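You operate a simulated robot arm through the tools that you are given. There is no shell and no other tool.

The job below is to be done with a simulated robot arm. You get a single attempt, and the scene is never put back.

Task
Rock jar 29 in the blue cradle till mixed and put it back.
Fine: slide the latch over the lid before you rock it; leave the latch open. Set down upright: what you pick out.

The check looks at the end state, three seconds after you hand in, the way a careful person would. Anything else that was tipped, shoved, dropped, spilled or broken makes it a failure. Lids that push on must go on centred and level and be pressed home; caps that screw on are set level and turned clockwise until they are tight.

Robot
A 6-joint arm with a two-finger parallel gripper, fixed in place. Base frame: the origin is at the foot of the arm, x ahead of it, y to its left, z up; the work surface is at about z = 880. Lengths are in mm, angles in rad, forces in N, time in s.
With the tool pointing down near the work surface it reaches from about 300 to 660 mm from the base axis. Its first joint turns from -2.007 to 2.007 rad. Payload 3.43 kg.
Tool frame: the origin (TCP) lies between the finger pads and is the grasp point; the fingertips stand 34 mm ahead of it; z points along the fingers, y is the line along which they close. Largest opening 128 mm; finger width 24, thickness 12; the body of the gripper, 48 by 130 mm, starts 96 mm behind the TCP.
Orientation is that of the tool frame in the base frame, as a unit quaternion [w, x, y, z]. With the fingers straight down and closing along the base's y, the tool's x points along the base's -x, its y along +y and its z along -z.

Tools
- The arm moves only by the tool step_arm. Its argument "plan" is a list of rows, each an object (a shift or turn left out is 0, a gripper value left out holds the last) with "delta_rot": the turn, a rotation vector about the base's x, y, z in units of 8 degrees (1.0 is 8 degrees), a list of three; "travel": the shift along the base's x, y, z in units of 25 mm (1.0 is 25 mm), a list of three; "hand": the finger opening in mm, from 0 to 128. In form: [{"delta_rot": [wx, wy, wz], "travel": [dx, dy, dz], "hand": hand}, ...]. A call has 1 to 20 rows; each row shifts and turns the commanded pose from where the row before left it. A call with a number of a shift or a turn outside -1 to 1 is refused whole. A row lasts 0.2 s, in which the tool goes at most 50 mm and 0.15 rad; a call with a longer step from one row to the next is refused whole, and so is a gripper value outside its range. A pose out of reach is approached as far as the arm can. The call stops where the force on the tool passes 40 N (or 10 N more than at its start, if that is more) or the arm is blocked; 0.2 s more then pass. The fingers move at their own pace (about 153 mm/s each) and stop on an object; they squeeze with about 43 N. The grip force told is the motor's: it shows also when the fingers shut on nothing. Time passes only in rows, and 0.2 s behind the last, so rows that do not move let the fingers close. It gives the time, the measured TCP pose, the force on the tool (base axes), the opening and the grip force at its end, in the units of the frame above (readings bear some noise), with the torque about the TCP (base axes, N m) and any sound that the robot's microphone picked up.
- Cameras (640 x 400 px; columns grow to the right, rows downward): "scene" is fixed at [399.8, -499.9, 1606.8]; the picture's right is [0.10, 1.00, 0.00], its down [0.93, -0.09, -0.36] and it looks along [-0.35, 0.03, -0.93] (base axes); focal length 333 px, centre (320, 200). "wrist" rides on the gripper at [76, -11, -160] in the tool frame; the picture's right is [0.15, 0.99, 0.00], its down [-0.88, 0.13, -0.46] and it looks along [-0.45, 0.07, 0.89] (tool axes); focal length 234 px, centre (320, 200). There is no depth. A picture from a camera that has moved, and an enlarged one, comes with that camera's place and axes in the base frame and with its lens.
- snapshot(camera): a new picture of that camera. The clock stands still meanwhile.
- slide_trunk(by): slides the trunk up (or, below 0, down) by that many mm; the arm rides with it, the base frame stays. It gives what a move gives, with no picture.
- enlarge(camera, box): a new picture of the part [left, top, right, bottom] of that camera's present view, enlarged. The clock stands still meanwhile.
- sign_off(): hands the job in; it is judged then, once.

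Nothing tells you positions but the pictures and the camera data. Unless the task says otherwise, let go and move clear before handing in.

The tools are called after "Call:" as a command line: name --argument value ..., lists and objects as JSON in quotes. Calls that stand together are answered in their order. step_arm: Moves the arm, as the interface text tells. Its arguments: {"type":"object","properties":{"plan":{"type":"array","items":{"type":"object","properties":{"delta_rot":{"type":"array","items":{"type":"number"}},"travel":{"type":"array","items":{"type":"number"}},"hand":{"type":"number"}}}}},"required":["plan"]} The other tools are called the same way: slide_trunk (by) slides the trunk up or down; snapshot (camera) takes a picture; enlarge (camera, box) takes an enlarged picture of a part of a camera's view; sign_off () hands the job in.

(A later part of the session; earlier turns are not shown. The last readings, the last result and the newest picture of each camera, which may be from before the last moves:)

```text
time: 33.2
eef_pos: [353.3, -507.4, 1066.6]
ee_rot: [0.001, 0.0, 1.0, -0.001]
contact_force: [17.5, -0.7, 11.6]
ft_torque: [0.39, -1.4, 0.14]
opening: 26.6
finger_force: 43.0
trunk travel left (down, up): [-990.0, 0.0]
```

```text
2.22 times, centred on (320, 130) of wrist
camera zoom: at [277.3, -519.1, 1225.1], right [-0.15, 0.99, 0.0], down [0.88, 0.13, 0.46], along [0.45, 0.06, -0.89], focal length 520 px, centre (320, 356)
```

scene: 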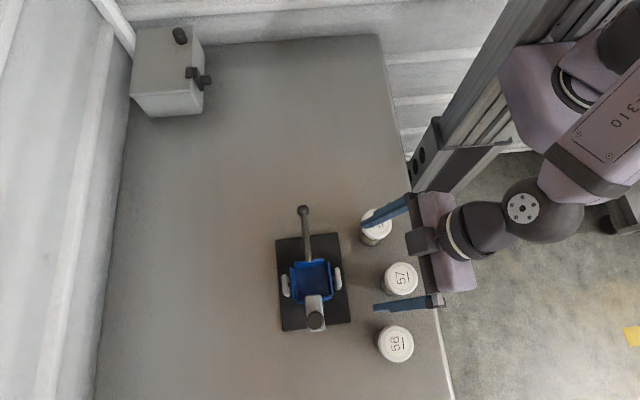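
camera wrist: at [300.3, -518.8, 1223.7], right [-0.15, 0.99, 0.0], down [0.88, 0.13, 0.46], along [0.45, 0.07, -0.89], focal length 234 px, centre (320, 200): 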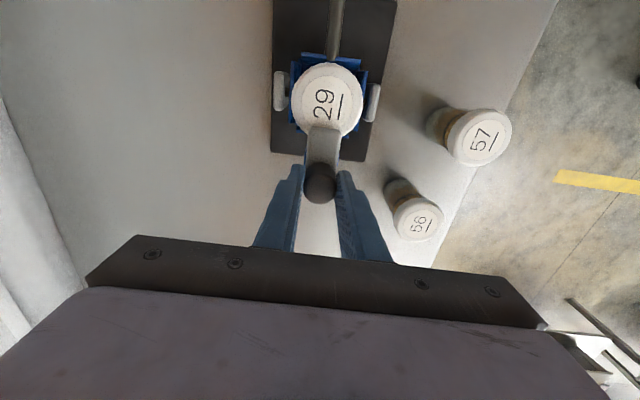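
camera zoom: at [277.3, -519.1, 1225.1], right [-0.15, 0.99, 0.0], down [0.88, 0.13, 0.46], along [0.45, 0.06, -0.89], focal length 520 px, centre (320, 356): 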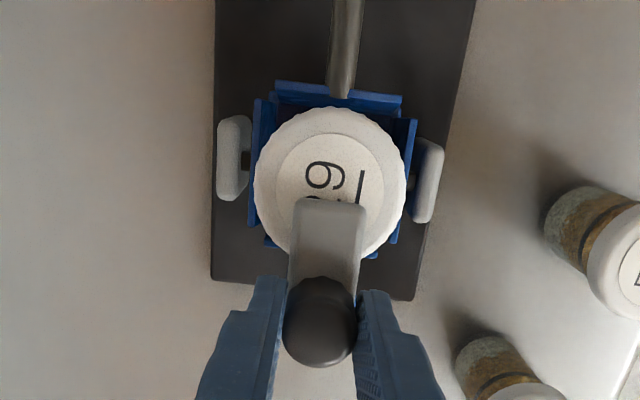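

The latch reached its stop and the cradle began to tip slightly, so I'll back off to remove the load.

Call:
step_arm --plan '[{"travel": [0.08, 0, 0]}, {"travel": [0.06, 0, 0]}, {"travel": [0, 0, 0]}]'

Call:
enlarge --camera "wrist" --box '[240, 40, 400, 220]'

```text
time: 34.0
eef_pos: [352.2, -507.1, 1065.9]
ee_rot: [0.001, 0.0, 1.0, -0.001]
contact_force: [12.5, -0.6, 18.1]
ft_torque: [0.44, -0.52, 0.05]
opening: 26.4
finger_force: 43.2
trunk travel left (down, up): [-990.0, 0.0]
```

```text
2.22 times, centred on (320, 130) of wrist
camera zoom: at [278.2, -519.0, 1225.3], right [-0.15, 0.99, 0.0], down [0.88, 0.13, 0.46], along [0.45, 0.06, -0.89], focal length 520 px, centre (320, 356)
```

zoom: 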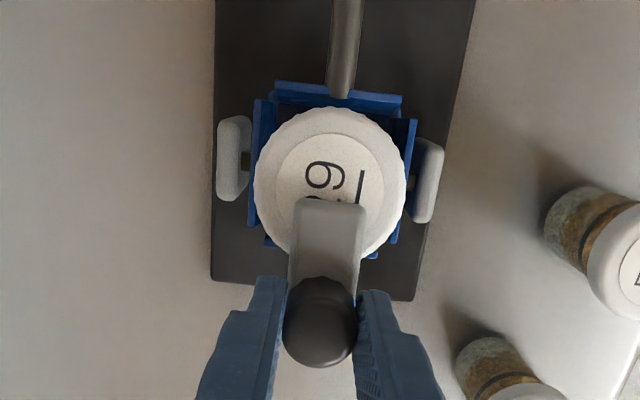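

Call:
step_arm --plan '[{"travel": [0.06, 0, 0.04]}, {"travel": [0, 0, 0.04]}, {"travel": [0, 0, 0]}]'

```text
time: 34.8
eef_pos: [353.8, -507.0, 1066.2]
ee_rot: [-0.001, 0.0, 1.0, 0.0]
contact_force: [6.8, -1.5, 10.0]
ft_torque: [-0.06, -0.06, 0.05]
opening: 26.6
finger_force: 43.0
trunk travel left (down, up): [-990.0, 0.0]
```

Call:
step_arm --plan '[{"travel": [0.06, 0, 0.04]}, {"travel": [0, 0, 0.02]}, {"travel": [0, 0, 0]}]'

Call:
enlarge --camera "wrist" --box '[240, 40, 400, 220]'

```text
time: 35.6
eef_pos: [354.0, -507.7, 1065.6]
ee_rot: [-0.001, 0.0, 1.0, 0.002]
contact_force: [-0.1, 1.6, 0.9]
ft_torque: [-0.25, 0.3, 0.14]
opening: 26.7
finger_force: 43.0
trunk travel left (down, up): [-990.0, 0.0]
```

```text
2.22 times, centred on (320, 130) of wrist
camera zoom: at [280.0, -520.2, 1225.4], right [-0.15, 0.99, 0.0], down [0.88, 0.13, 0.45], along [0.45, 0.07, -0.89], focal length 520 px, centre (320, 356)
```

zoom: 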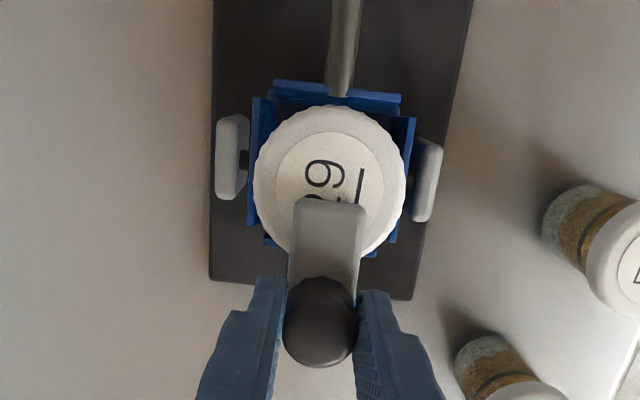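

Forces are now close to zero and the latch is well over the lid. I'll open the fingers and rise clear.

Call:
step_arm --plan '[{"hand": 32}, {"hand": 50}, {"hand": 60}, {"travel": [0, 0, 0.4]}, {"travel": [0, 0, 0.8]}, {"travel": [0, 0, 0.8]}, {"travel": [-0.4, 0, 0.4]}, {"travel": [-0.6, 0, 0]}, {"travel": [-0.4, 0, 0]}, {"travel": [0, 0, 0]}]'

Call:
snapshot --camera "wrist"

```text
time: 37.8
eef_pos: [320.2, -508.9, 1128.2]
ee_rot: [0.0, -0.001, 1.0, 0.0]
contact_force: [0.0, 0.6, 0.7]
ft_torque: [-0.05, -0.03, 0.0]
opening: 59.5
finger_force: 0.0
trunk travel left (down, up): [-990.0, 0.0]
```

```text
taken
camera wrist: at [245.2, -520.7, 1287.2], right [-0.15, 0.99, 0.0], down [0.88, 0.13, 0.46], along [0.45, 0.07, -0.89], focal length 234 px, centre (320, 200)
```

wrist: 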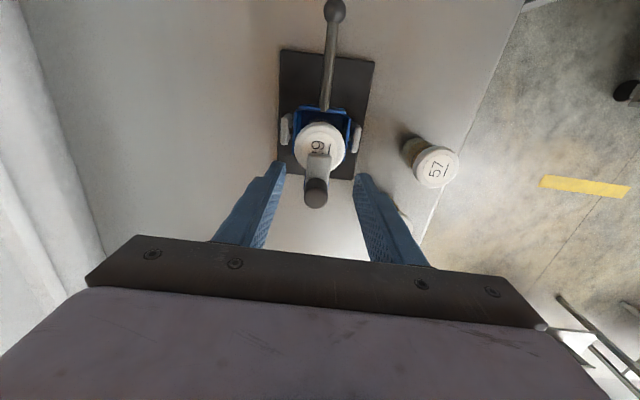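

Call:
enlarge --camera "wrist" --box '[250, 0, 390, 220]'

Call:
step_arm --plan '[{"travel": [-0.6, 0, 0]}, {"travel": [-1, 0, 0]}, {"travel": [-1, 0, 0]}, {"travel": [-1, 0, 0]}, {"travel": [-1, -0.1, 0]}, {"travel": [-0.8, -0.1, 0]}, {"travel": [-0.5, 0, 0]}, {"travel": [0, 0, 0]}]'

Call:
snapshot --camera "wrist"

Call:
enlarge --camera "scene" --box '[265, 190, 365, 340]'

```text
1.82 times, centred on (320, 110) of wrist
camera zoom: at [245.2, -520.7, 1287.2], right [-0.15, 0.99, 0.0], down [0.88, 0.13, 0.46], along [0.45, 0.07, -0.89], focal length 426 px, centre (320, 364)
```

zoom: 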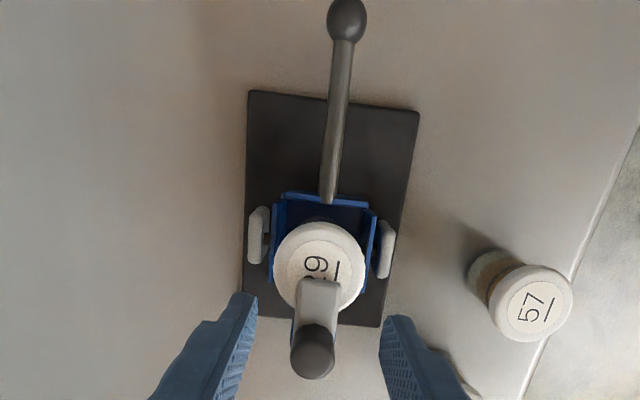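

```text
time: 39.6
eef_pos: [172.8, -513.3, 1127.1]
ee_rot: [0.0, 0.0, 1.0, -0.001]
contact_force: [-0.1, -0.6, -1.3]
ft_torque: [0.02, 0.02, 0.01]
opening: 59.8
finger_force: 0.1
trunk travel left (down, up): [-990.0, 0.0]
```

```text
taken
camera wrist: at [98.0, -525.2, 1287.0], right [-0.15, 0.99, 0.0], down [0.88, 0.13, 0.46], along [0.45, 0.07, -0.89], focal length 234 px, centre (320, 200)
```

wrist: 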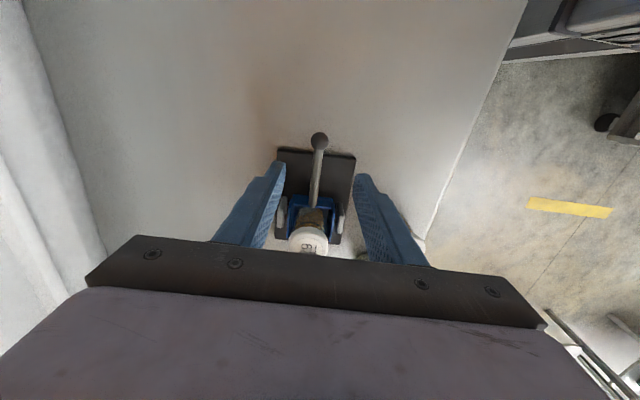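

```text
2.67 times, centred on (315, 265) of scene
camera zoom: at [399.8, -499.9, 1606.8], right [0.1, 1.0, 0.0], down [0.93, -0.09, -0.36], along [-0.35, 0.03, -0.93], focal length 889 px, centre (333, 27)
```

zoom: 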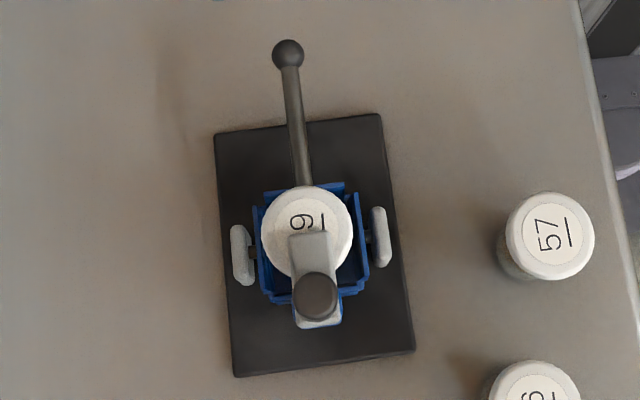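

The latch covers the lid's near half, and the lever is still in its start position, with its ball near (172.5,-514,960). The pivot axis is at about (315.5, z 935). I'll lower the open fingers over the ball and check.

Call:
step_arm --plan '[{"travel": [0, 0, -0.8]}, {"travel": [0, 0, -1]}, {"travel": [0, 0, -1]}, {"travel": [0, 0, -0.8]}, {"travel": [0, 0, -0.6]}, {"travel": [0, 0, 0]}]'

Call:
snapshot --camera "wrist"

```text
time: 41.0
eef_pos: [172.3, -513.8, 1020.9]
ee_rot: [0.0, 0.001, 1.0, 0.0]
contact_force: [-0.4, 0.8, 0.0]
ft_torque: [0.04, 0.0, -0.03]
opening: 60.0
finger_force: 0.1
trunk travel left (down, up): [-990.0, 0.0]
```

```text
taken
camera wrist: at [97.7, -525.6, 1181.7], right [-0.15, 0.99, 0.0], down [0.88, 0.13, 0.46], along [0.45, 0.07, -0.89], focal length 234 px, centre (320, 200)
```

wrist: 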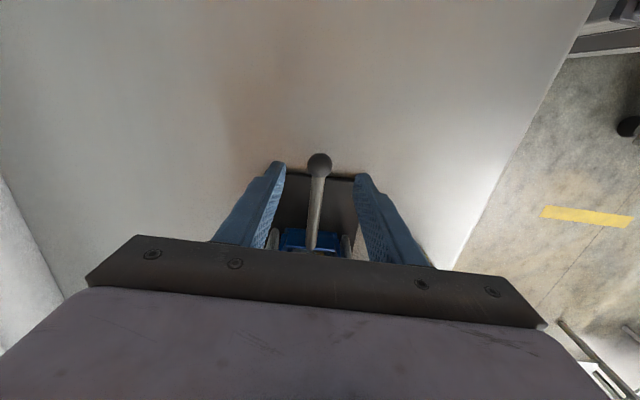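

Call:
step_arm --plan '[{"travel": [0, 0, -0.8]}, {"travel": [0, 0, -0.6]}, {"travel": [0, -0.02, -0.5]}, {"travel": [0, 0, 0]}]'

Call:
enlarge --camera "wrist" --box '[230, 110, 410, 270]'

```text
time: 42.0
eef_pos: [172.7, -513.2, 974.4]
ee_rot: [0.0, 0.0, 1.0, 0.0]
contact_force: [0.6, 0.1, -0.4]
ft_torque: [0.0, -0.02, 0.02]
opening: 59.9
finger_force: 0.1
trunk travel left (down, up): [-990.0, 0.0]
```

```text
2.50 times, centred on (320, 190) of wrist
camera zoom: at [97.9, -526.1, 1135.1], right [-0.15, 0.99, 0.0], down [0.88, 0.13, 0.46], along [0.45, 0.07, -0.89], focal length 585 px, centre (320, 225)
```

zoom: 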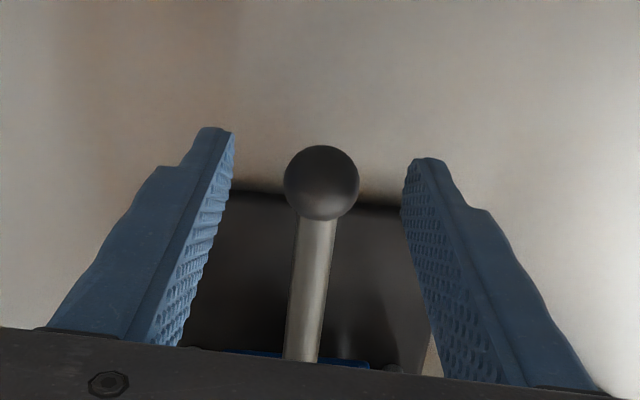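

The ball is centred between the fingers (centre z≈958). I'll grip it.

Call:
step_arm --plan '[{"travel": [0, -0.02, 0], "hand": 40}, {"hand": 30}, {"hand": 18}, {"hand": 18}, {"hand": 18}]'

Call:
enlarge --camera "wrist" --box '[230, 110, 410, 270]'

```text
time: 43.2
eef_pos: [172.8, -514.2, 974.6]
ee_rot: [0.0, 0.0, 1.0, 0.001]
contact_force: [0.7, 3.9, -1.6]
ft_torque: [0.17, 0.12, 0.0]
opening: 25.5
finger_force: 43.1
trunk travel left (down, up): [-990.0, 0.0]
```

```text
2.50 times, centred on (320, 190) of wrist
camera zoom: at [98.2, -525.8, 1134.9], right [-0.15, 0.99, 0.0], down [0.88, 0.13, 0.46], along [0.45, 0.07, -0.89], focal length 585 px, centre (320, 225)
```

zoom: 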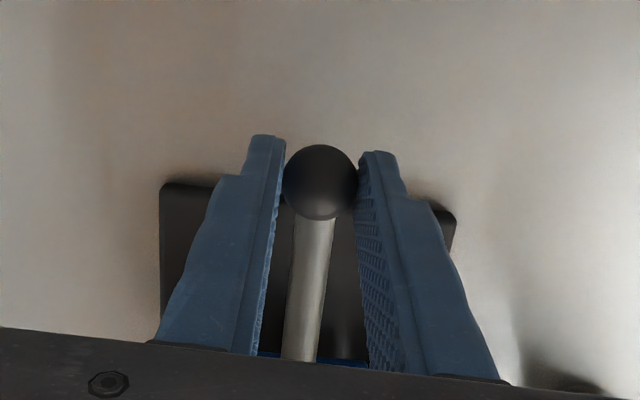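

Gripped at 25.5 mm. I'll test the lever with a small upward swing along the arc about the pivot.

Call:
step_arm --plan '[{"travel": [0.052, 0.002, 0.248]}, {"travel": [0.052, 0.002, 0.248]}, {"travel": [0.074, 0.003, 0.242]}, {"travel": [0.074, 0.003, 0.242]}, {"travel": [0, 0, 0]}]'

Call:
snapshot --camera "wrist"

Call:
enlarge --camera "scene" --box '[265, 190, 365, 340]'

```text
time: 44.4
eef_pos: [180.4, -514.8, 999.0]
ee_rot: [0.0, 0.0, 1.0, 0.001]
contact_force: [4.0, 1.0, -15.3]
ft_torque: [0.04, 0.8, 0.1]
opening: 25.4
finger_force: 43.1
trunk travel left (down, up): [-990.0, 0.0]
```

```text
taken
camera wrist: at [105.7, -527.1, 1158.2], right [-0.15, 0.99, 0.0], down [0.88, 0.13, 0.46], along [0.45, 0.07, -0.89], focal length 234 px, centre (320, 200)
```

wrist: 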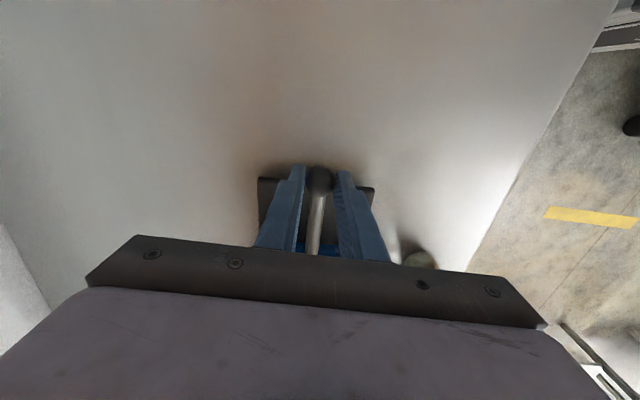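

```text
2.67 times, centred on (315, 265) of scene
camera zoom: at [399.8, -499.9, 1606.8], right [0.1, 1.0, 0.0], down [0.93, -0.09, -0.36], along [-0.35, 0.03, -0.93], focal length 889 px, centre (333, 27)
```

zoom: 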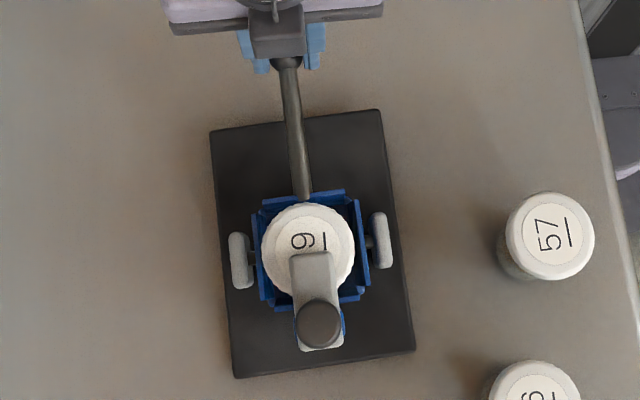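

Call:
enlarge --camera "scene" --box '[270, 225, 360, 335]'

Call:
enlarge --camera "wrist" --box '[230, 130, 410, 270]'

```text
3.64 times, centred on (315, 280) of scene
camera zoom: at [399.8, -499.9, 1606.8], right [0.1, 1.0, 0.0], down [0.93, -0.09, -0.36], along [-0.35, 0.03, -0.93], focal length 1212 px, centre (338, -91)
```

zoom: 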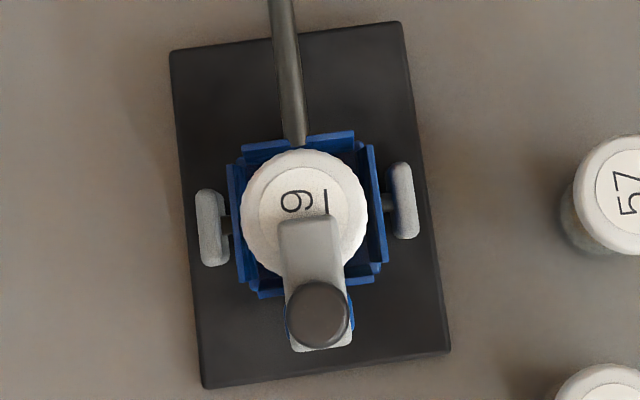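

```text
2.86 times, centred on (320, 200) of wrist
camera zoom: at [105.7, -527.1, 1158.2], right [-0.15, 0.99, 0.0], down [0.88, 0.13, 0.46], along [0.45, 0.07, -0.89], focal length 669 px, centre (320, 200)
```

zoom: 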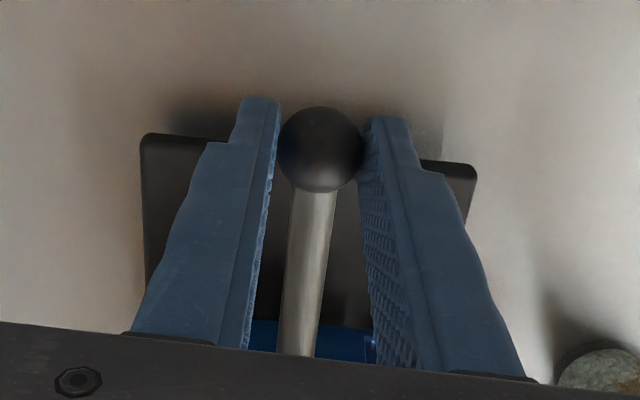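

The base plate's lever-side edge looks larger in the picture, which suggests the whole device may be lifting rather than the cradle turning. I'll go straight back down and compare.

Call:
step_arm --plan '[{"travel": [-0.074, -0.003, -0.242]}, {"travel": [-0.074, -0.003, -0.242]}, {"travel": [-0.052, -0.002, -0.248]}, {"travel": [-0.052, -0.002, -0.248]}, {"travel": [0, 0, 0]}]'

Call:
enlarge --camera "scene" --box '[270, 225, 360, 335]'

Call:
enlarge --camera "wrist" --box '[230, 130, 410, 270]'

```text
time: 45.6
eef_pos: [171.9, -513.6, 976.7]
ee_rot: [0.0, 0.0, 1.0, -0.002]
contact_force: [-1.9, 0.0, 8.0]
ft_torque: [0.04, -0.68, 0.0]
opening: 25.5
finger_force: 43.2
trunk travel left (down, up): [-990.0, 0.0]
```

```text
3.64 times, centred on (315, 280) of scene
camera zoom: at [399.8, -499.9, 1606.8], right [0.1, 1.0, 0.0], down [0.93, -0.09, -0.36], along [-0.35, 0.03, -0.93], focal length 1212 px, centre (338, -91)
```

zoom: 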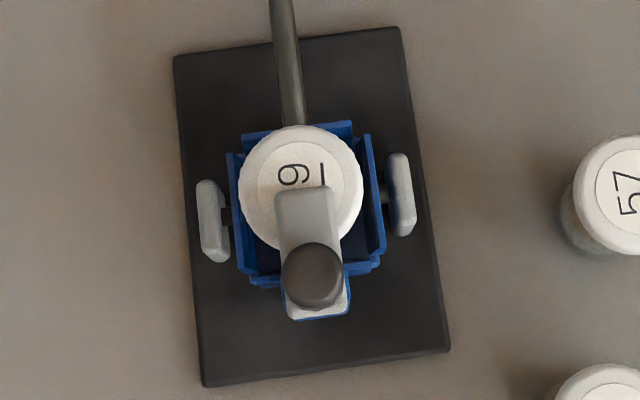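

```text
2.86 times, centred on (320, 200) of wrist
camera zoom: at [97.2, -526.3, 1136.9], right [-0.15, 0.99, 0.0], down [0.88, 0.13, 0.46], along [0.45, 0.06, -0.89], focal length 669 px, centre (320, 200)
```

zoom: 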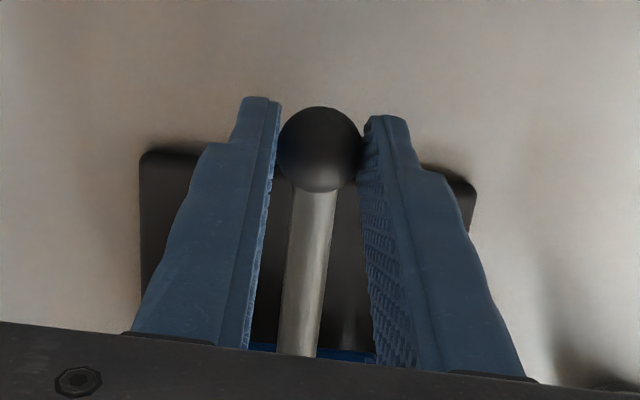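

The base plate edge rose about 18 mm with the lever, so the whole device was tipping. It's now back flat and in place. My rigid ball grip resisted the lever's turning, so from here I'll turn the wrist together with the lever, trying downward first since pushing down can't tip the base.

Call:
step_arm --plan '[{"delta_rot": [0.0125, -0.3125, 0], "travel": [-0.064, -0.002, -0.252]}, {"delta_rot": [0.0125, -0.3125, 0], "travel": [-0.052, -0.002, -0.256]}, {"delta_rot": [0.0125, -0.3125, 0], "travel": [-0.044, -0.002, -0.252]}, {"delta_rot": [0.0125, -0.3125, 0], "travel": [-0.028, -0.001, -0.26]}]'

Call:
enlarge --camera "scene" --box '[270, 225, 360, 335]'

Call:
enlarge --camera "wrist" --box '[230, 130, 410, 270]'

```text
time: 46.6
eef_pos: [167.8, -514.5, 950.6]
ee_rot: [0.088, 0.001, 0.996, 0.002]
contact_force: [-4.9, -6.2, 11.3]
ft_torque: [-0.01, -1.07, -0.06]
opening: 25.1
finger_force: 43.4
trunk travel left (down, up): [-990.0, 0.0]
```

```text
3.64 times, centred on (315, 280) of scene
camera zoom: at [399.8, -499.9, 1606.8], right [0.1, 1.0, 0.0], down [0.93, -0.09, -0.36], along [-0.35, 0.03, -0.93], focal length 1212 px, centre (338, -91)
```

zoom: 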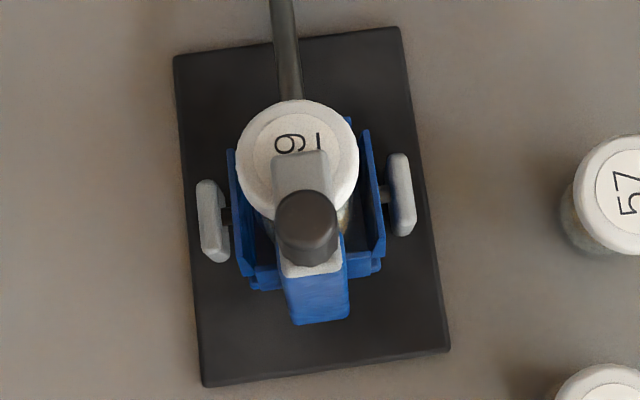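

```text
2.86 times, centred on (320, 200) of wrist
camera zoom: at [65.2, -527.8, 1093.9], right [-0.14, 0.99, -0.02], down [0.79, 0.13, 0.6], along [0.6, 0.07, -0.8], focal length 669 px, centre (320, 200)
```

zoom: 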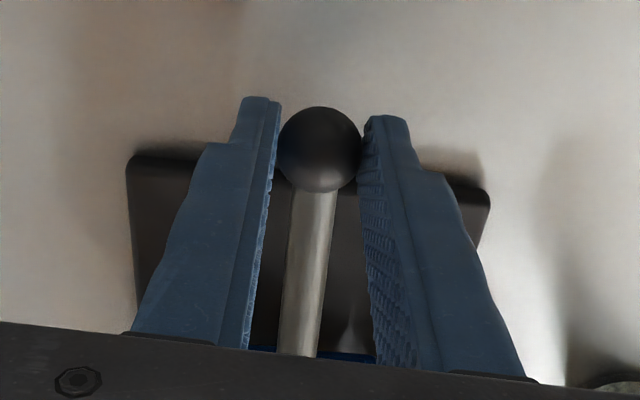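

This time the base stayed put and the cradle turned about its pivot. I'll hold a moment to see if the resistance is friction or a spring.

Call:
step_arm --plan '[{"travel": [0, 0, 0]}, {"travel": [0, 0, 0]}]'

```text
time: 47.2
eef_pos: [166.4, -515.0, 949.7]
ee_rot: [0.088, 0.0, 0.996, 0.002]
contact_force: [-4.7, -6.8, 10.6]
ft_torque: [-0.2, -1.09, -0.1]
opening: 25.2
finger_force: 42.7
trunk travel left (down, up): [-990.0, 0.0]
```

Call:
step_arm --plan '[{"delta_rot": [-0.0125, 0.3125, 0], "travel": [0.028, -0.02, 0.26]}, {"delta_rot": [-0.0125, 0.3125, 0], "travel": [0.044, 0, 0.252]}]'

Call:
enlarge --camera "scene" --box '[270, 225, 360, 335]'

```text
time: 47.8
eef_pos: [168.5, -515.4, 962.5]
ee_rot: [0.044, 0.0, 0.999, 0.002]
contact_force: [-2.8, -5.4, 9.5]
ft_torque: [-0.26, -0.95, -0.12]
opening: 25.1
finger_force: 42.8
trunk travel left (down, up): [-990.0, 0.0]
```

```text
3.64 times, centred on (315, 280) of scene
camera zoom: at [399.8, -499.9, 1606.8], right [0.1, 1.0, 0.0], down [0.93, -0.09, -0.36], along [-0.35, 0.03, -0.93], focal length 1212 px, centre (338, -91)
```

zoom: 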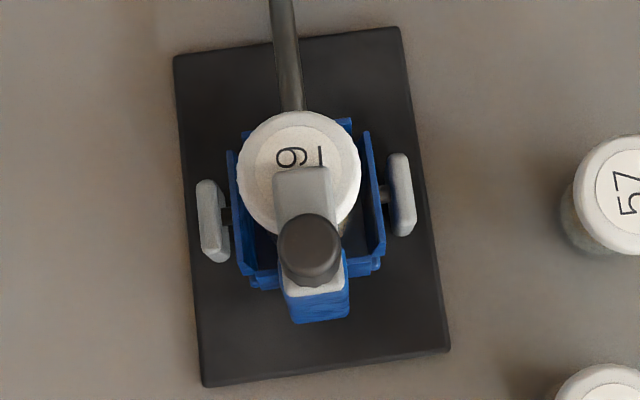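

Call:
step_arm --plan '[{"delta_rot": [-0.0125, 0.3125, 0], "travel": [0.052, 0, 0.256]}, {"delta_rot": [-0.0125, 0.3125, 0], "travel": [0.064, 0, 0.252]}, {"travel": [0, 0, 0]}]'

Call:
enlarge --camera "scene" --box '[270, 225, 360, 335]'

```text
time: 48.6
eef_pos: [172.8, -515.2, 975.1]
ee_rot: [0.0, -0.001, 1.0, -0.001]
contact_force: [-2.5, -6.1, 6.3]
ft_torque: [-0.23, -0.52, -0.01]
opening: 25.2
finger_force: 42.8
trunk travel left (down, up): [-990.0, 0.0]
```

```text
3.64 times, centred on (315, 280) of scene
camera zoom: at [399.8, -499.9, 1606.8], right [0.1, 1.0, 0.0], down [0.93, -0.09, -0.36], along [-0.35, 0.03, -0.93], focal length 1212 px, centre (338, -91)
```

zoom: 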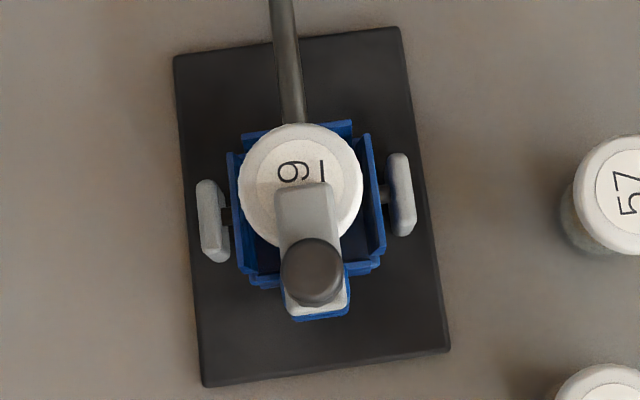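

Call:
step_arm --plan '[{"delta_rot": [-0.0125, 0.3125, 0], "travel": [0.076, -0.06, 0.248]}, {"delta_rot": [-0.0125, 0.3125, 0], "travel": [0.084, 0, 0.244]}, {"travel": [0, 0, 0]}]'

Call:
enlarge --camera "scene" --box '[270, 225, 360, 335]'

```text
time: 49.4
eef_pos: [176.7, -513.5, 985.2]
ee_rot: [-0.045, -0.001, 0.999, 0.001]
contact_force: [-0.6, 2.1, -8.6]
ft_torque: [0.07, 0.02, 0.05]
opening: 25.4
finger_force: 42.9
trunk travel left (down, up): [-990.0, 0.0]
```

```text
3.64 times, centred on (315, 280) of scene
camera zoom: at [399.8, -499.9, 1606.8], right [0.1, 1.0, 0.0], down [0.93, -0.09, -0.36], along [-0.35, 0.03, -0.93], focal length 1212 px, centre (338, -91)
```

zoom: 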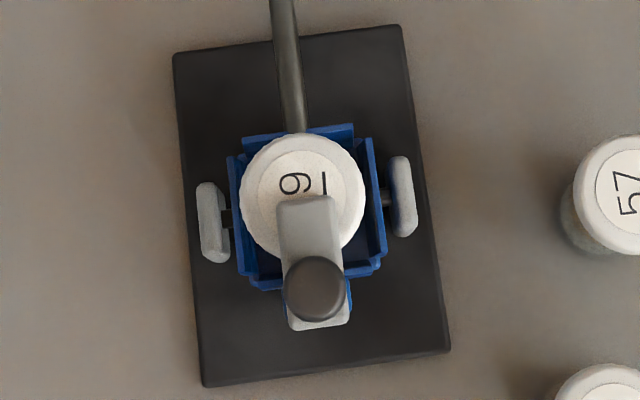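

Call:
enlarge --camera "scene" --box '[265, 225, 345, 275]'

Call:
snapshot --camera "wrist"

```text
8.00 times, centred on (305, 250) of scene
camera zoom: at [399.8, -499.9, 1606.8], right [0.1, 1.0, 0.0], down [0.93, -0.09, -0.36], along [-0.35, 0.03, -0.93], focal length 2667 px, centre (440, -200)
```

zoom: 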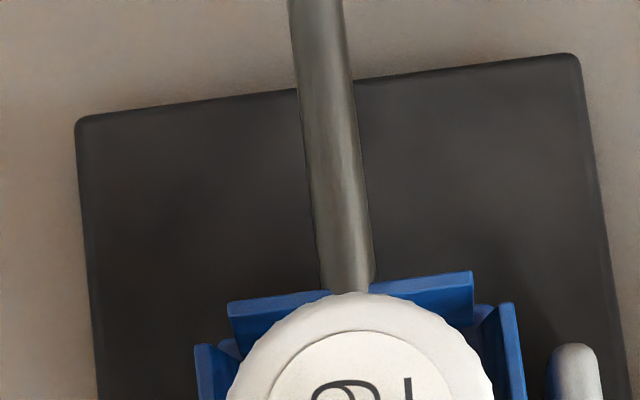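

```text
taken
camera wrist: at [116.8, -527.2, 1150.8], right [-0.15, 0.99, 0.02], down [0.92, 0.13, 0.38], along [0.37, 0.07, -0.93], focal length 234 px, centre (320, 200)
```

wrist: 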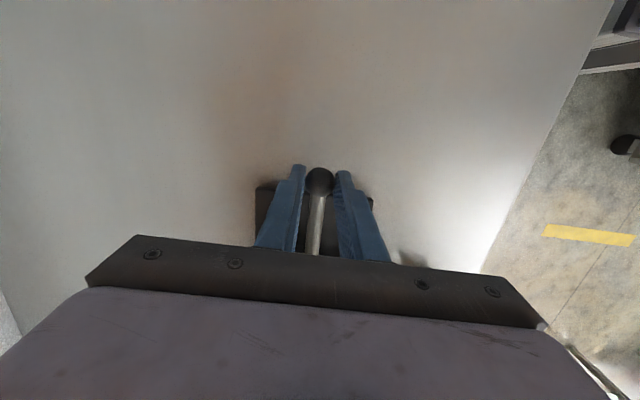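

Call:
step_arm --plan '[{"delta_rot": [0.0125, -0.3125, 0], "travel": [-0.084, 0, -0.244]}, {"delta_rot": [0.0125, -0.3125, 0], "travel": [-0.076, 0.02, -0.248]}, {"travel": [0, 0, 0]}]'

Call:
enlarge --camera "scene" --box '[265, 225, 345, 275]'

```text
time: 50.2
eef_pos: [171.1, -516.3, 975.5]
ee_rot: [0.0, 0.0, 1.0, -0.001]
contact_force: [-4.5, 5.8, 0.2]
ft_torque: [0.35, 0.52, 0.01]
opening: 25.5
finger_force: 42.7
trunk travel left (down, up): [-990.0, 0.0]
```

```text
8.00 times, centred on (305, 250) of scene
camera zoom: at [399.8, -499.9, 1606.8], right [0.1, 1.0, 0.0], down [0.93, -0.09, -0.36], along [-0.35, 0.03, -0.93], focal length 2667 px, centre (440, -200)
```

zoom: 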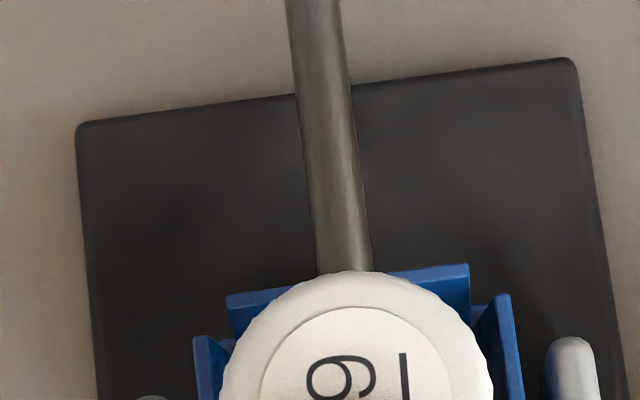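

Lifting past level starts to raise the base again, so level appears to be the upper stop, and the cradle rocks downward from there with an upward return bias. I'll swing down to about 20°, where the fingertips still clear the table, and check.

Call:
step_arm --plan '[{"delta_rot": [0.0125, -0.3125, 0], "travel": [-0.064, 0.03, -0.252]}, {"delta_rot": [0.0125, -0.3125, 0], "travel": [-0.052, -0.002, -0.256]}, {"delta_rot": [0.0125, -0.3125, 0], "travel": [-0.044, -0.002, -0.252]}, {"delta_rot": [0.0125, -0.3125, 0], "travel": [-0.028, -0.001, -0.26]}, {"delta_rot": [0.0125, -0.3125, 0], "travel": [-0.02, -0.001, -0.256]}, {"delta_rot": [0.0125, -0.3125, 0], "travel": [-0.008, 0, -0.26]}, {"delta_rot": [0.0125, -0.3125, 0], "travel": [0.004, 0, -0.26]}, {"delta_rot": [0.0125, -0.3125, 0], "travel": [0.016, 0.001, -0.256]}]'

Call:
enlarge --camera "scene" --box '[270, 225, 360, 335]'

Call:
snapshot --camera "wrist"

```text
time: 52.0
eef_pos: [165.7, -514.9, 928.4]
ee_rot: [0.174, -0.001, 0.985, 0.004]
contact_force: [-9.3, 4.6, 23.9]
ft_torque: [0.01, 0.62, 0.15]
opening: 25.4
finger_force: 43.0
trunk travel left (down, up): [-990.0, 0.0]
```

```text
3.64 times, centred on (315, 280) of scene
camera zoom: at [399.8, -499.9, 1606.8], right [0.1, 1.0, 0.0], down [0.93, -0.09, -0.36], along [-0.35, 0.03, -0.93], focal length 1212 px, centre (338, -91)
```

zoom: 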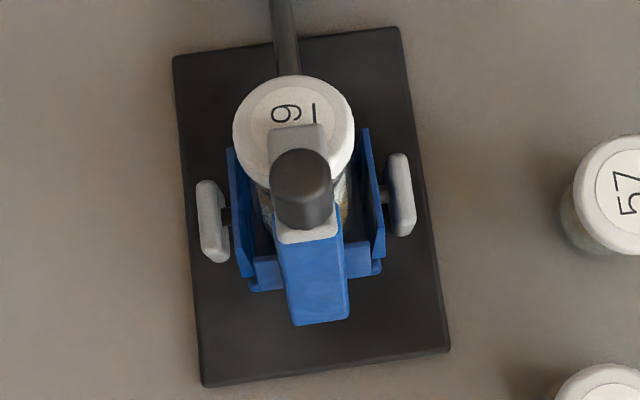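

```text
taken
camera wrist: at [40.9, -528.6, 1051.3], right [-0.14, 0.99, -0.04], down [0.67, 0.13, 0.73], along [0.73, 0.07, -0.68], focal length 234 px, centre (320, 200)
```

wrist: 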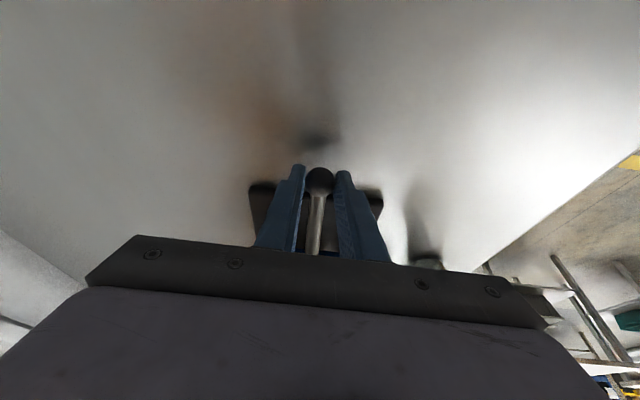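

Call:
step_arm --plan '[{"travel": [0, 0, 0]}, {"travel": [0, 0, 0]}]'

Call:
enlarge --camera "wrist" --box '[230, 100, 410, 270]'

```text
time: 52.6
eef_pos: [165.8, -515.8, 927.2]
ee_rot: [0.175, 0.0, 0.985, 0.003]
contact_force: [-8.1, 0.6, 30.5]
ft_torque: [0.0, -0.36, 0.06]
opening: 25.3
finger_force: 43.1
trunk travel left (down, up): [-990.0, 0.0]
```

```text
2.35 times, centred on (320, 185) of wrist
camera zoom: at [40.8, -528.3, 1051.2], right [-0.14, 0.99, -0.04], down [0.67, 0.13, 0.73], along [0.73, 0.07, -0.68], focal length 551 px, centre (320, 235)
```

zoom: 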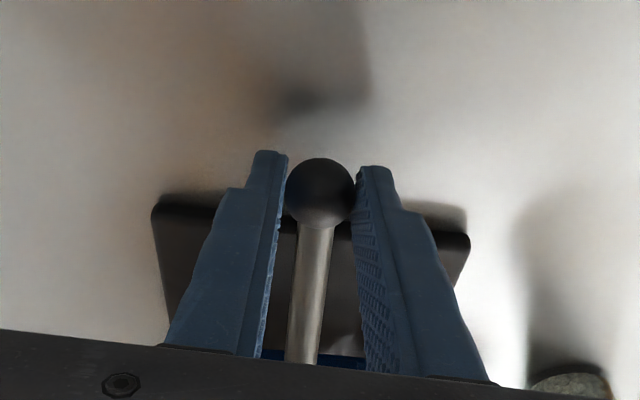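

There is a hard stop at about 18° down. I'll check the jar's contents from here, then ease back off the stop.

Call:
enlarge --camera "scene" --box '[290, 250, 335, 290]'

Call:
step_arm --plan '[{"delta_rot": [-0.0125, 0.3125, 0], "travel": [-0.016, 0, 0.256]}, {"delta_rot": [-0.0125, 0.3125, 0], "travel": [-0.004, 0, 0.26]}, {"delta_rot": [-0.0125, 0.3125, 0], "travel": [0.008, 0, 0.26]}, {"delta_rot": [-0.0125, 0.3125, 0], "travel": [0.02, 0, 0.256]}]'

```text
10.00 times, centred on (312, 270) of scene
camera zoom: at [399.8, -499.9, 1606.8], right [0.1, 1.0, 0.0], down [0.93, -0.09, -0.36], along [-0.35, 0.03, -0.93], focal length 3333 px, centre (395, -500)
```

zoom: 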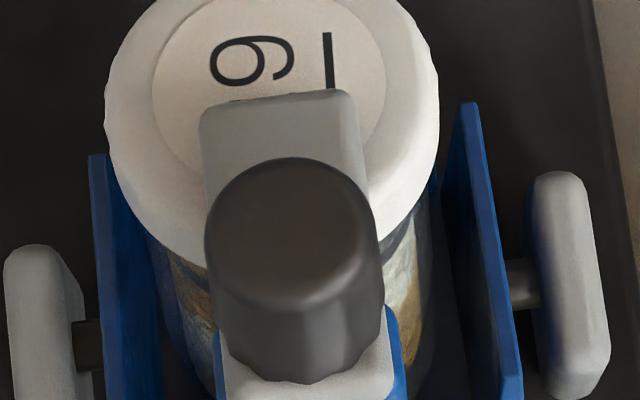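

```text
time: 53.6
eef_pos: [168.2, -514.4, 946.8]
ee_rot: [0.086, 0.0, 0.996, 0.004]
contact_force: [0.9, -7.3, -0.6]
ft_torque: [-0.32, 0.62, -0.02]
opening: 25.3
finger_force: 43.0
trunk travel left (down, up): [-990.0, 0.0]
```

I'll release the ball here to see whether the cradle returns by itself.

Call:
enlarge --camera "scene" --box '[270, 225, 360, 335]'

Call:
step_arm --plan '[{"hand": 27}, {"hand": 34}, {"hand": 50}, {"hand": 50}]'

Call:
enlarge --camera "scene" --box '[270, 225, 360, 335]'

Call:
enlarge --camera "wrist" --box '[230, 100, 410, 270]'

```text
3.64 times, centred on (315, 280) of scene
camera zoom: at [399.8, -499.9, 1606.8], right [0.1, 1.0, 0.0], down [0.93, -0.09, -0.36], along [-0.35, 0.03, -0.93], focal length 1212 px, centre (338, -91)
```

zoom: 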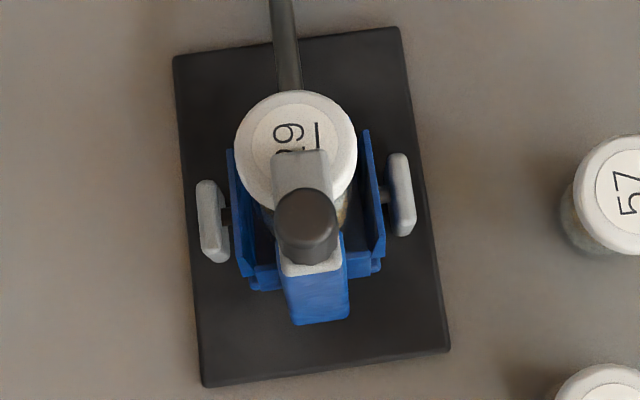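

```text
time: 54.6
eef_pos: [167.3, -513.9, 949.3]
ee_rot: [0.087, -0.001, 0.996, 0.004]
contact_force: [-0.1, 0.0, -0.5]
ft_torque: [0.01, 0.0, -0.03]
opening: 50.0
finger_force: 0.0
trunk travel left (down, up): [-990.0, 0.0]
```

```text
3.64 times, centred on (315, 280) of scene
camera zoom: at [399.8, -499.9, 1606.8], right [0.1, 1.0, 0.0], down [0.93, -0.09, -0.36], along [-0.35, 0.03, -0.93], focal length 1212 px, centre (338, -91)
```

zoom: 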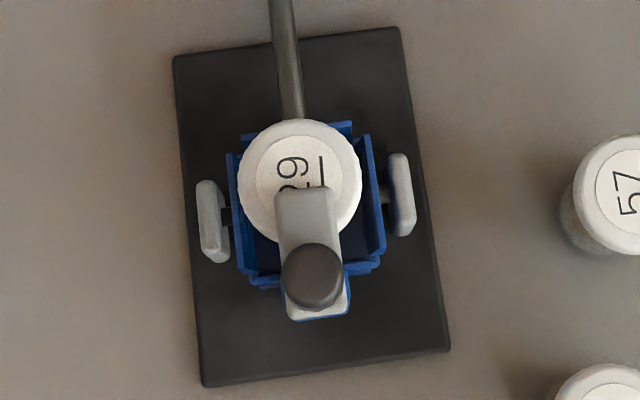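

```text
2.35 times, centred on (320, 185) of wrist
camera zoom: at [66.1, -528.4, 1093.2], right [-0.14, 0.99, -0.02], down [0.79, 0.13, 0.6], along [0.6, 0.07, -0.8], focal length 551 px, centre (320, 235)
```

zoom: 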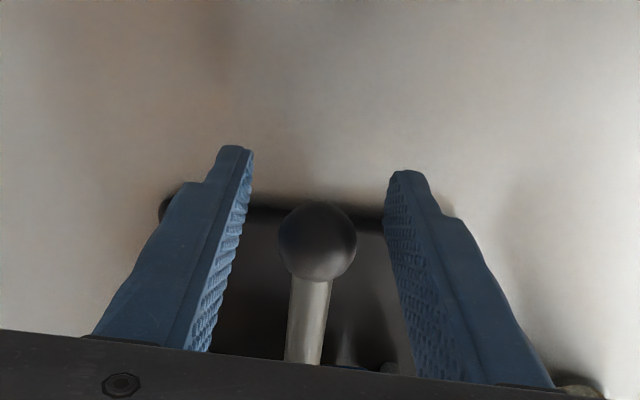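

The cradle springs back to level by itself when released, so it can be rocked by pressing the ball down and letting it return. I'll withdraw upward, straighten the tool and close the fingers above the ball.

Call:
step_arm --plan '[{"travel": [0, 0, 0.6]}, {"travel": [0, 0, 0.8]}, {"delta_rot": [-0.0125, 0.3125, 0], "travel": [0.05, 0, 0.8]}, {"delta_rot": [-0.0125, 0.3125, 0], "travel": [0.05, 0, 0.8]}, {"delta_rot": [-0.0125, 0.3125, 0], "travel": [0.05, 0, 0.6]}, {"delta_rot": [-0.0125, 0.3125, 0], "travel": [0.05, 0, 0]}, {"hand": 0}, {"hand": 0}, {"hand": 0}]'

Call:
snapshot --camera "wrist"

```text
time: 56.6
eef_pos: [173.4, -515.1, 1038.3]
ee_rot: [0.0, 0.0, 1.0, 0.0]
contact_force: [0.0, -0.5, 0.6]
ft_torque: [-0.01, -0.02, -0.02]
opening: 0.2
finger_force: 33.0
trunk travel left (down, up): [-990.0, 0.0]
```

```text
taken
camera wrist: at [98.0, -527.1, 1199.1], right [-0.15, 0.99, 0.0], down [0.88, 0.13, 0.46], along [0.45, 0.07, -0.89], focal length 234 px, centre (320, 200)
```

wrist: 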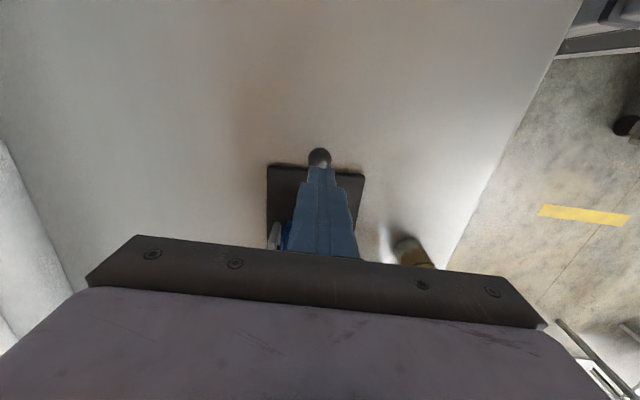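

Call:
step_arm --plan '[{"travel": [0, 0.03, -0.8]}, {"travel": [0, 0, -0.4]}, {"travel": [0, 0, -0.4]}, {"travel": [0, 0, -0.4]}, {"travel": [0, 0, -0.4]}, {"travel": [0, 0, -0.4]}, {"travel": [0, 0, -0.2]}]'

Call:
enlarge --camera "scene" --box '[270, 225, 360, 335]'

```text
time: 58.2
eef_pos: [172.2, -514.1, 964.7]
ee_rot: [-0.001, 0.0, 1.0, -0.001]
contact_force: [-0.5, -0.8, 3.8]
ft_torque: [0.01, 0.06, -0.05]
opening: 0.0
finger_force: 32.6
trunk travel left (down, up): [-990.0, 0.0]
```

```text
3.64 times, centred on (315, 280) of scene
camera zoom: at [399.8, -499.9, 1606.8], right [0.1, 1.0, 0.0], down [0.93, -0.09, -0.36], along [-0.35, 0.03, -0.93], focal length 1212 px, centre (338, -91)
```

zoom: 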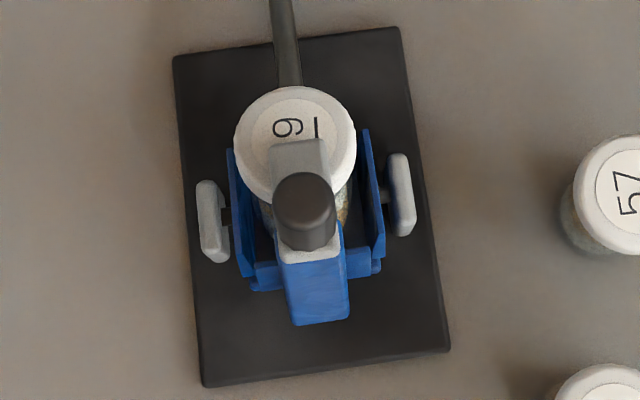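

Pressing takes only about 4 N and the base stays still. I'll do several full rocking strokes between the lower stop and level.

Call:
step_arm --plan '[{"travel": [0, 0, -0.2]}, {"travel": [0, 0, 0]}, {"travel": [0, 0, 0.7]}, {"travel": [0, 0, 0.7]}, {"travel": [0, 0, 0.6]}, {"travel": [0, 0, 0]}, {"travel": [0, 0, -0.7]}, {"travel": [0, 0, -0.7]}, {"travel": [0, 0, -0.6]}, {"travel": [0, 0, 0]}, {"travel": [0, 0, 0.7]}, {"travel": [0, 0, 0.7]}, {"travel": [0, 0, 0.6]}, {"travel": [0, 0, 0]}, {"travel": [0, 0, -0.7]}, {"travel": [0, 0, -0.7]}, {"travel": [0, 0, -0.6]}, {"travel": [0, 0, 0]}]'

Call:
enlarge --camera "scene" --box '[270, 225, 360, 335]'

Call:
enlarge --camera "scene" --box '[290, 250, 335, 290]'

```text
time: 62.0
eef_pos: [173.4, -513.2, 959.3]
ee_rot: [0.001, 0.0, 1.0, 0.0]
contact_force: [-1.6, -0.7, 4.1]
ft_torque: [-0.02, 0.02, -0.03]
opening: 0.0
finger_force: 33.1
trunk travel left (down, up): [-990.0, 0.0]
```

```text
3.64 times, centred on (315, 280) of scene
camera zoom: at [399.8, -499.9, 1606.8], right [0.1, 1.0, 0.0], down [0.93, -0.09, -0.36], along [-0.35, 0.03, -0.93], focal length 1212 px, centre (338, -91)
```

zoom: 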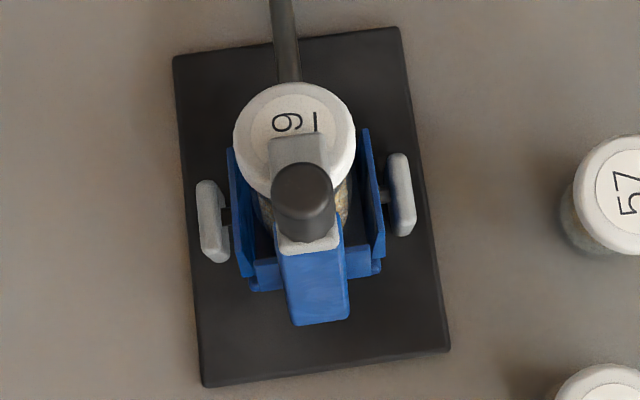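

```text
10.00 times, centred on (312, 270) of scene
camera zoom: at [399.8, -499.9, 1606.8], right [0.1, 1.0, 0.0], down [0.93, -0.09, -0.36], along [-0.35, 0.03, -0.93], focal length 3333 px, centre (395, -500)
```

zoom: 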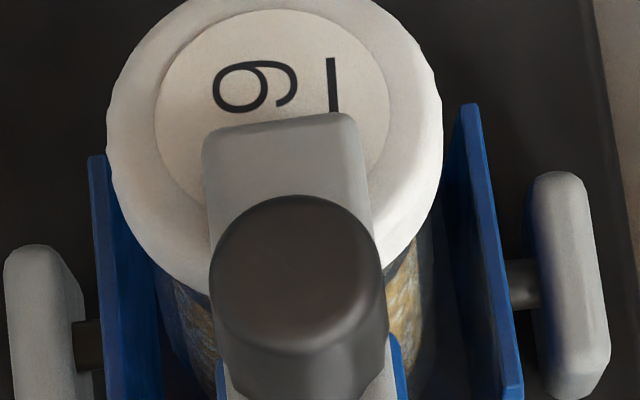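

Call:
step_arm --plan '[{"travel": [0, 0, -0.15]}, {"travel": [0, 0, -0.15]}, {"travel": [0, 0, 0]}]'

Call:
enlarge --camera "scene" --box '[270, 225, 360, 335]'

```text
time: 62.8
eef_pos: [172.6, -513.8, 953.2]
ee_rot: [0.0, 0.0, 1.0, -0.001]
contact_force: [-0.3, 0.3, 8.8]
ft_torque: [0.03, -0.04, -0.04]
opening: 0.1
finger_force: 32.7
trunk travel left (down, up): [-990.0, 0.0]
```

```text
3.64 times, centred on (315, 280) of scene
camera zoom: at [399.8, -499.9, 1606.8], right [0.1, 1.0, 0.0], down [0.93, -0.09, -0.36], along [-0.35, 0.03, -0.93], focal length 1212 px, centre (338, -91)
```

zoom: 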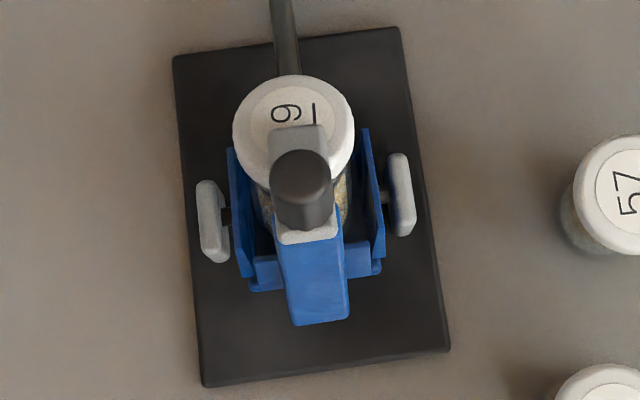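

The lower stop is at about 20°, with a light spring return. I'll do more full strokes and then inspect the contents.

Call:
step_arm --plan '[{"travel": [0, 0, 0.7]}, {"travel": [0, 0, 0.8]}, {"travel": [0, 0, 0.7]}, {"travel": [0, 0, 0]}, {"travel": [0, 0, -0.7]}, {"travel": [0, 0, -0.8]}, {"travel": [0, 0, -0.7]}, {"travel": [0, 0, 0]}, {"travel": [0, 0, 0.7]}, {"travel": [0, 0, 0.8]}, {"travel": [0, 0, 0.7]}, {"travel": [0, 0, 0]}, {"travel": [0, 0, -0.7]}, {"travel": [0, 0, -0.8]}, {"travel": [0, 0, -0.7]}, {"travel": [0, 0, 0]}, {"travel": [0, 0, 0.7]}, {"travel": [0, 0, 0.8]}, {"travel": [0, 0, 0.7]}, {"travel": [0, 0, 0]}]'

Call:
enlarge --camera "scene" --box '[270, 225, 360, 335]'

Call:
snapshot --camera "wrist"

```text
time: 67.0
eef_pos: [170.8, -514.4, 1006.3]
ee_rot: [-0.001, 0.0, 1.0, 0.001]
contact_force: [0.3, -0.4, -0.3]
ft_torque: [-0.02, -0.03, 0.04]
opening: 0.0
finger_force: 33.3
trunk travel left (down, up): [-990.0, 0.0]
```

```text
3.64 times, centred on (315, 280) of scene
camera zoom: at [399.8, -499.9, 1606.8], right [0.1, 1.0, 0.0], down [0.93, -0.09, -0.36], along [-0.35, 0.03, -0.93], focal length 1212 px, centre (338, -91)
```

zoom: 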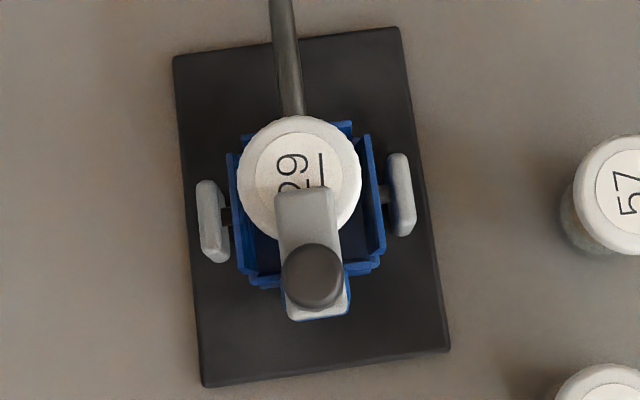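

```text
taken
camera wrist: at [97.3, -527.1, 1166.0], right [-0.15, 0.99, 0.0], down [0.88, 0.13, 0.46], along [0.45, 0.07, -0.89], focal length 234 px, centre (320, 200)
```

wrist: 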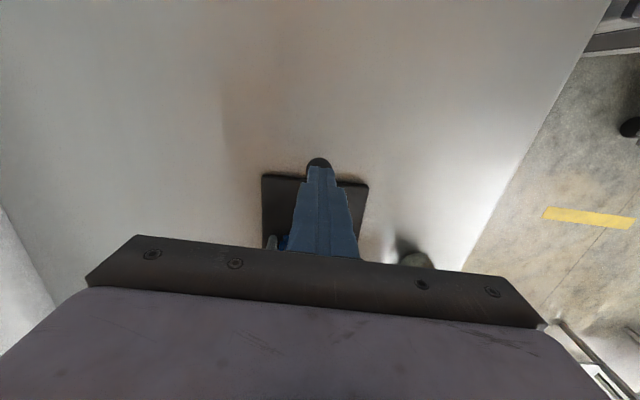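

I'll back off, open the fingers and tilt the camera toward the jar to see its contents.

Call:
step_arm --plan '[{"travel": [0, 0, 0.8]}, {"travel": [0, 0, 0.8], "hand": 128}, {"delta_rot": [0, -0.875, 0], "travel": [0.3, 0, 0]}, {"delta_rot": [0, -0.875, 0], "travel": [0.3, 0, 0]}, {"delta_rot": [0, -0.875, 0], "travel": [0.3, 0, 0]}, {"delta_rot": [0, -0.875, 0], "travel": [0.3, 0, 0]}, {"delta_rot": [0, -0.875, 0], "travel": [0.3, 0, 0]}, {"travel": [0, 0, 0]}]'

Call:
snapshot --camera "wrist"

```text
time: 68.8
eef_pos: [210.8, -513.9, 1047.3]
ee_rot: [0.301, 0.0, 0.954, 0.0]
contact_force: [0.8, 0.3, 0.1]
ft_torque: [0.01, -0.02, 0.0]
opening: 128.3
finger_force: 0.0
trunk travel left (down, up): [-990.0, 0.0]
```

```text
taken
camera wrist: at [57.8, -526.6, 1134.2], right [-0.12, 0.99, -0.08], down [0.46, 0.13, 0.88], along [0.88, 0.07, -0.47], focal length 234 px, centre (320, 200)
```

wrist: 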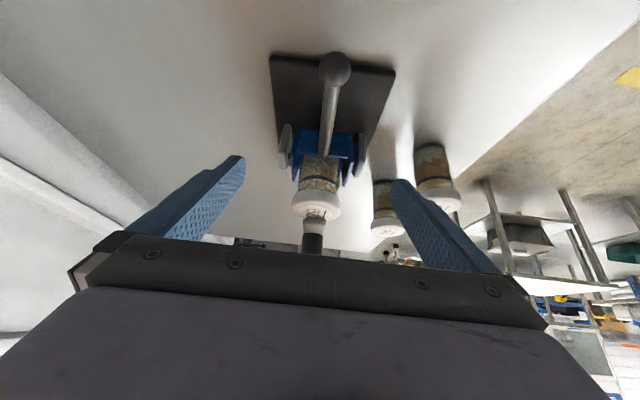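

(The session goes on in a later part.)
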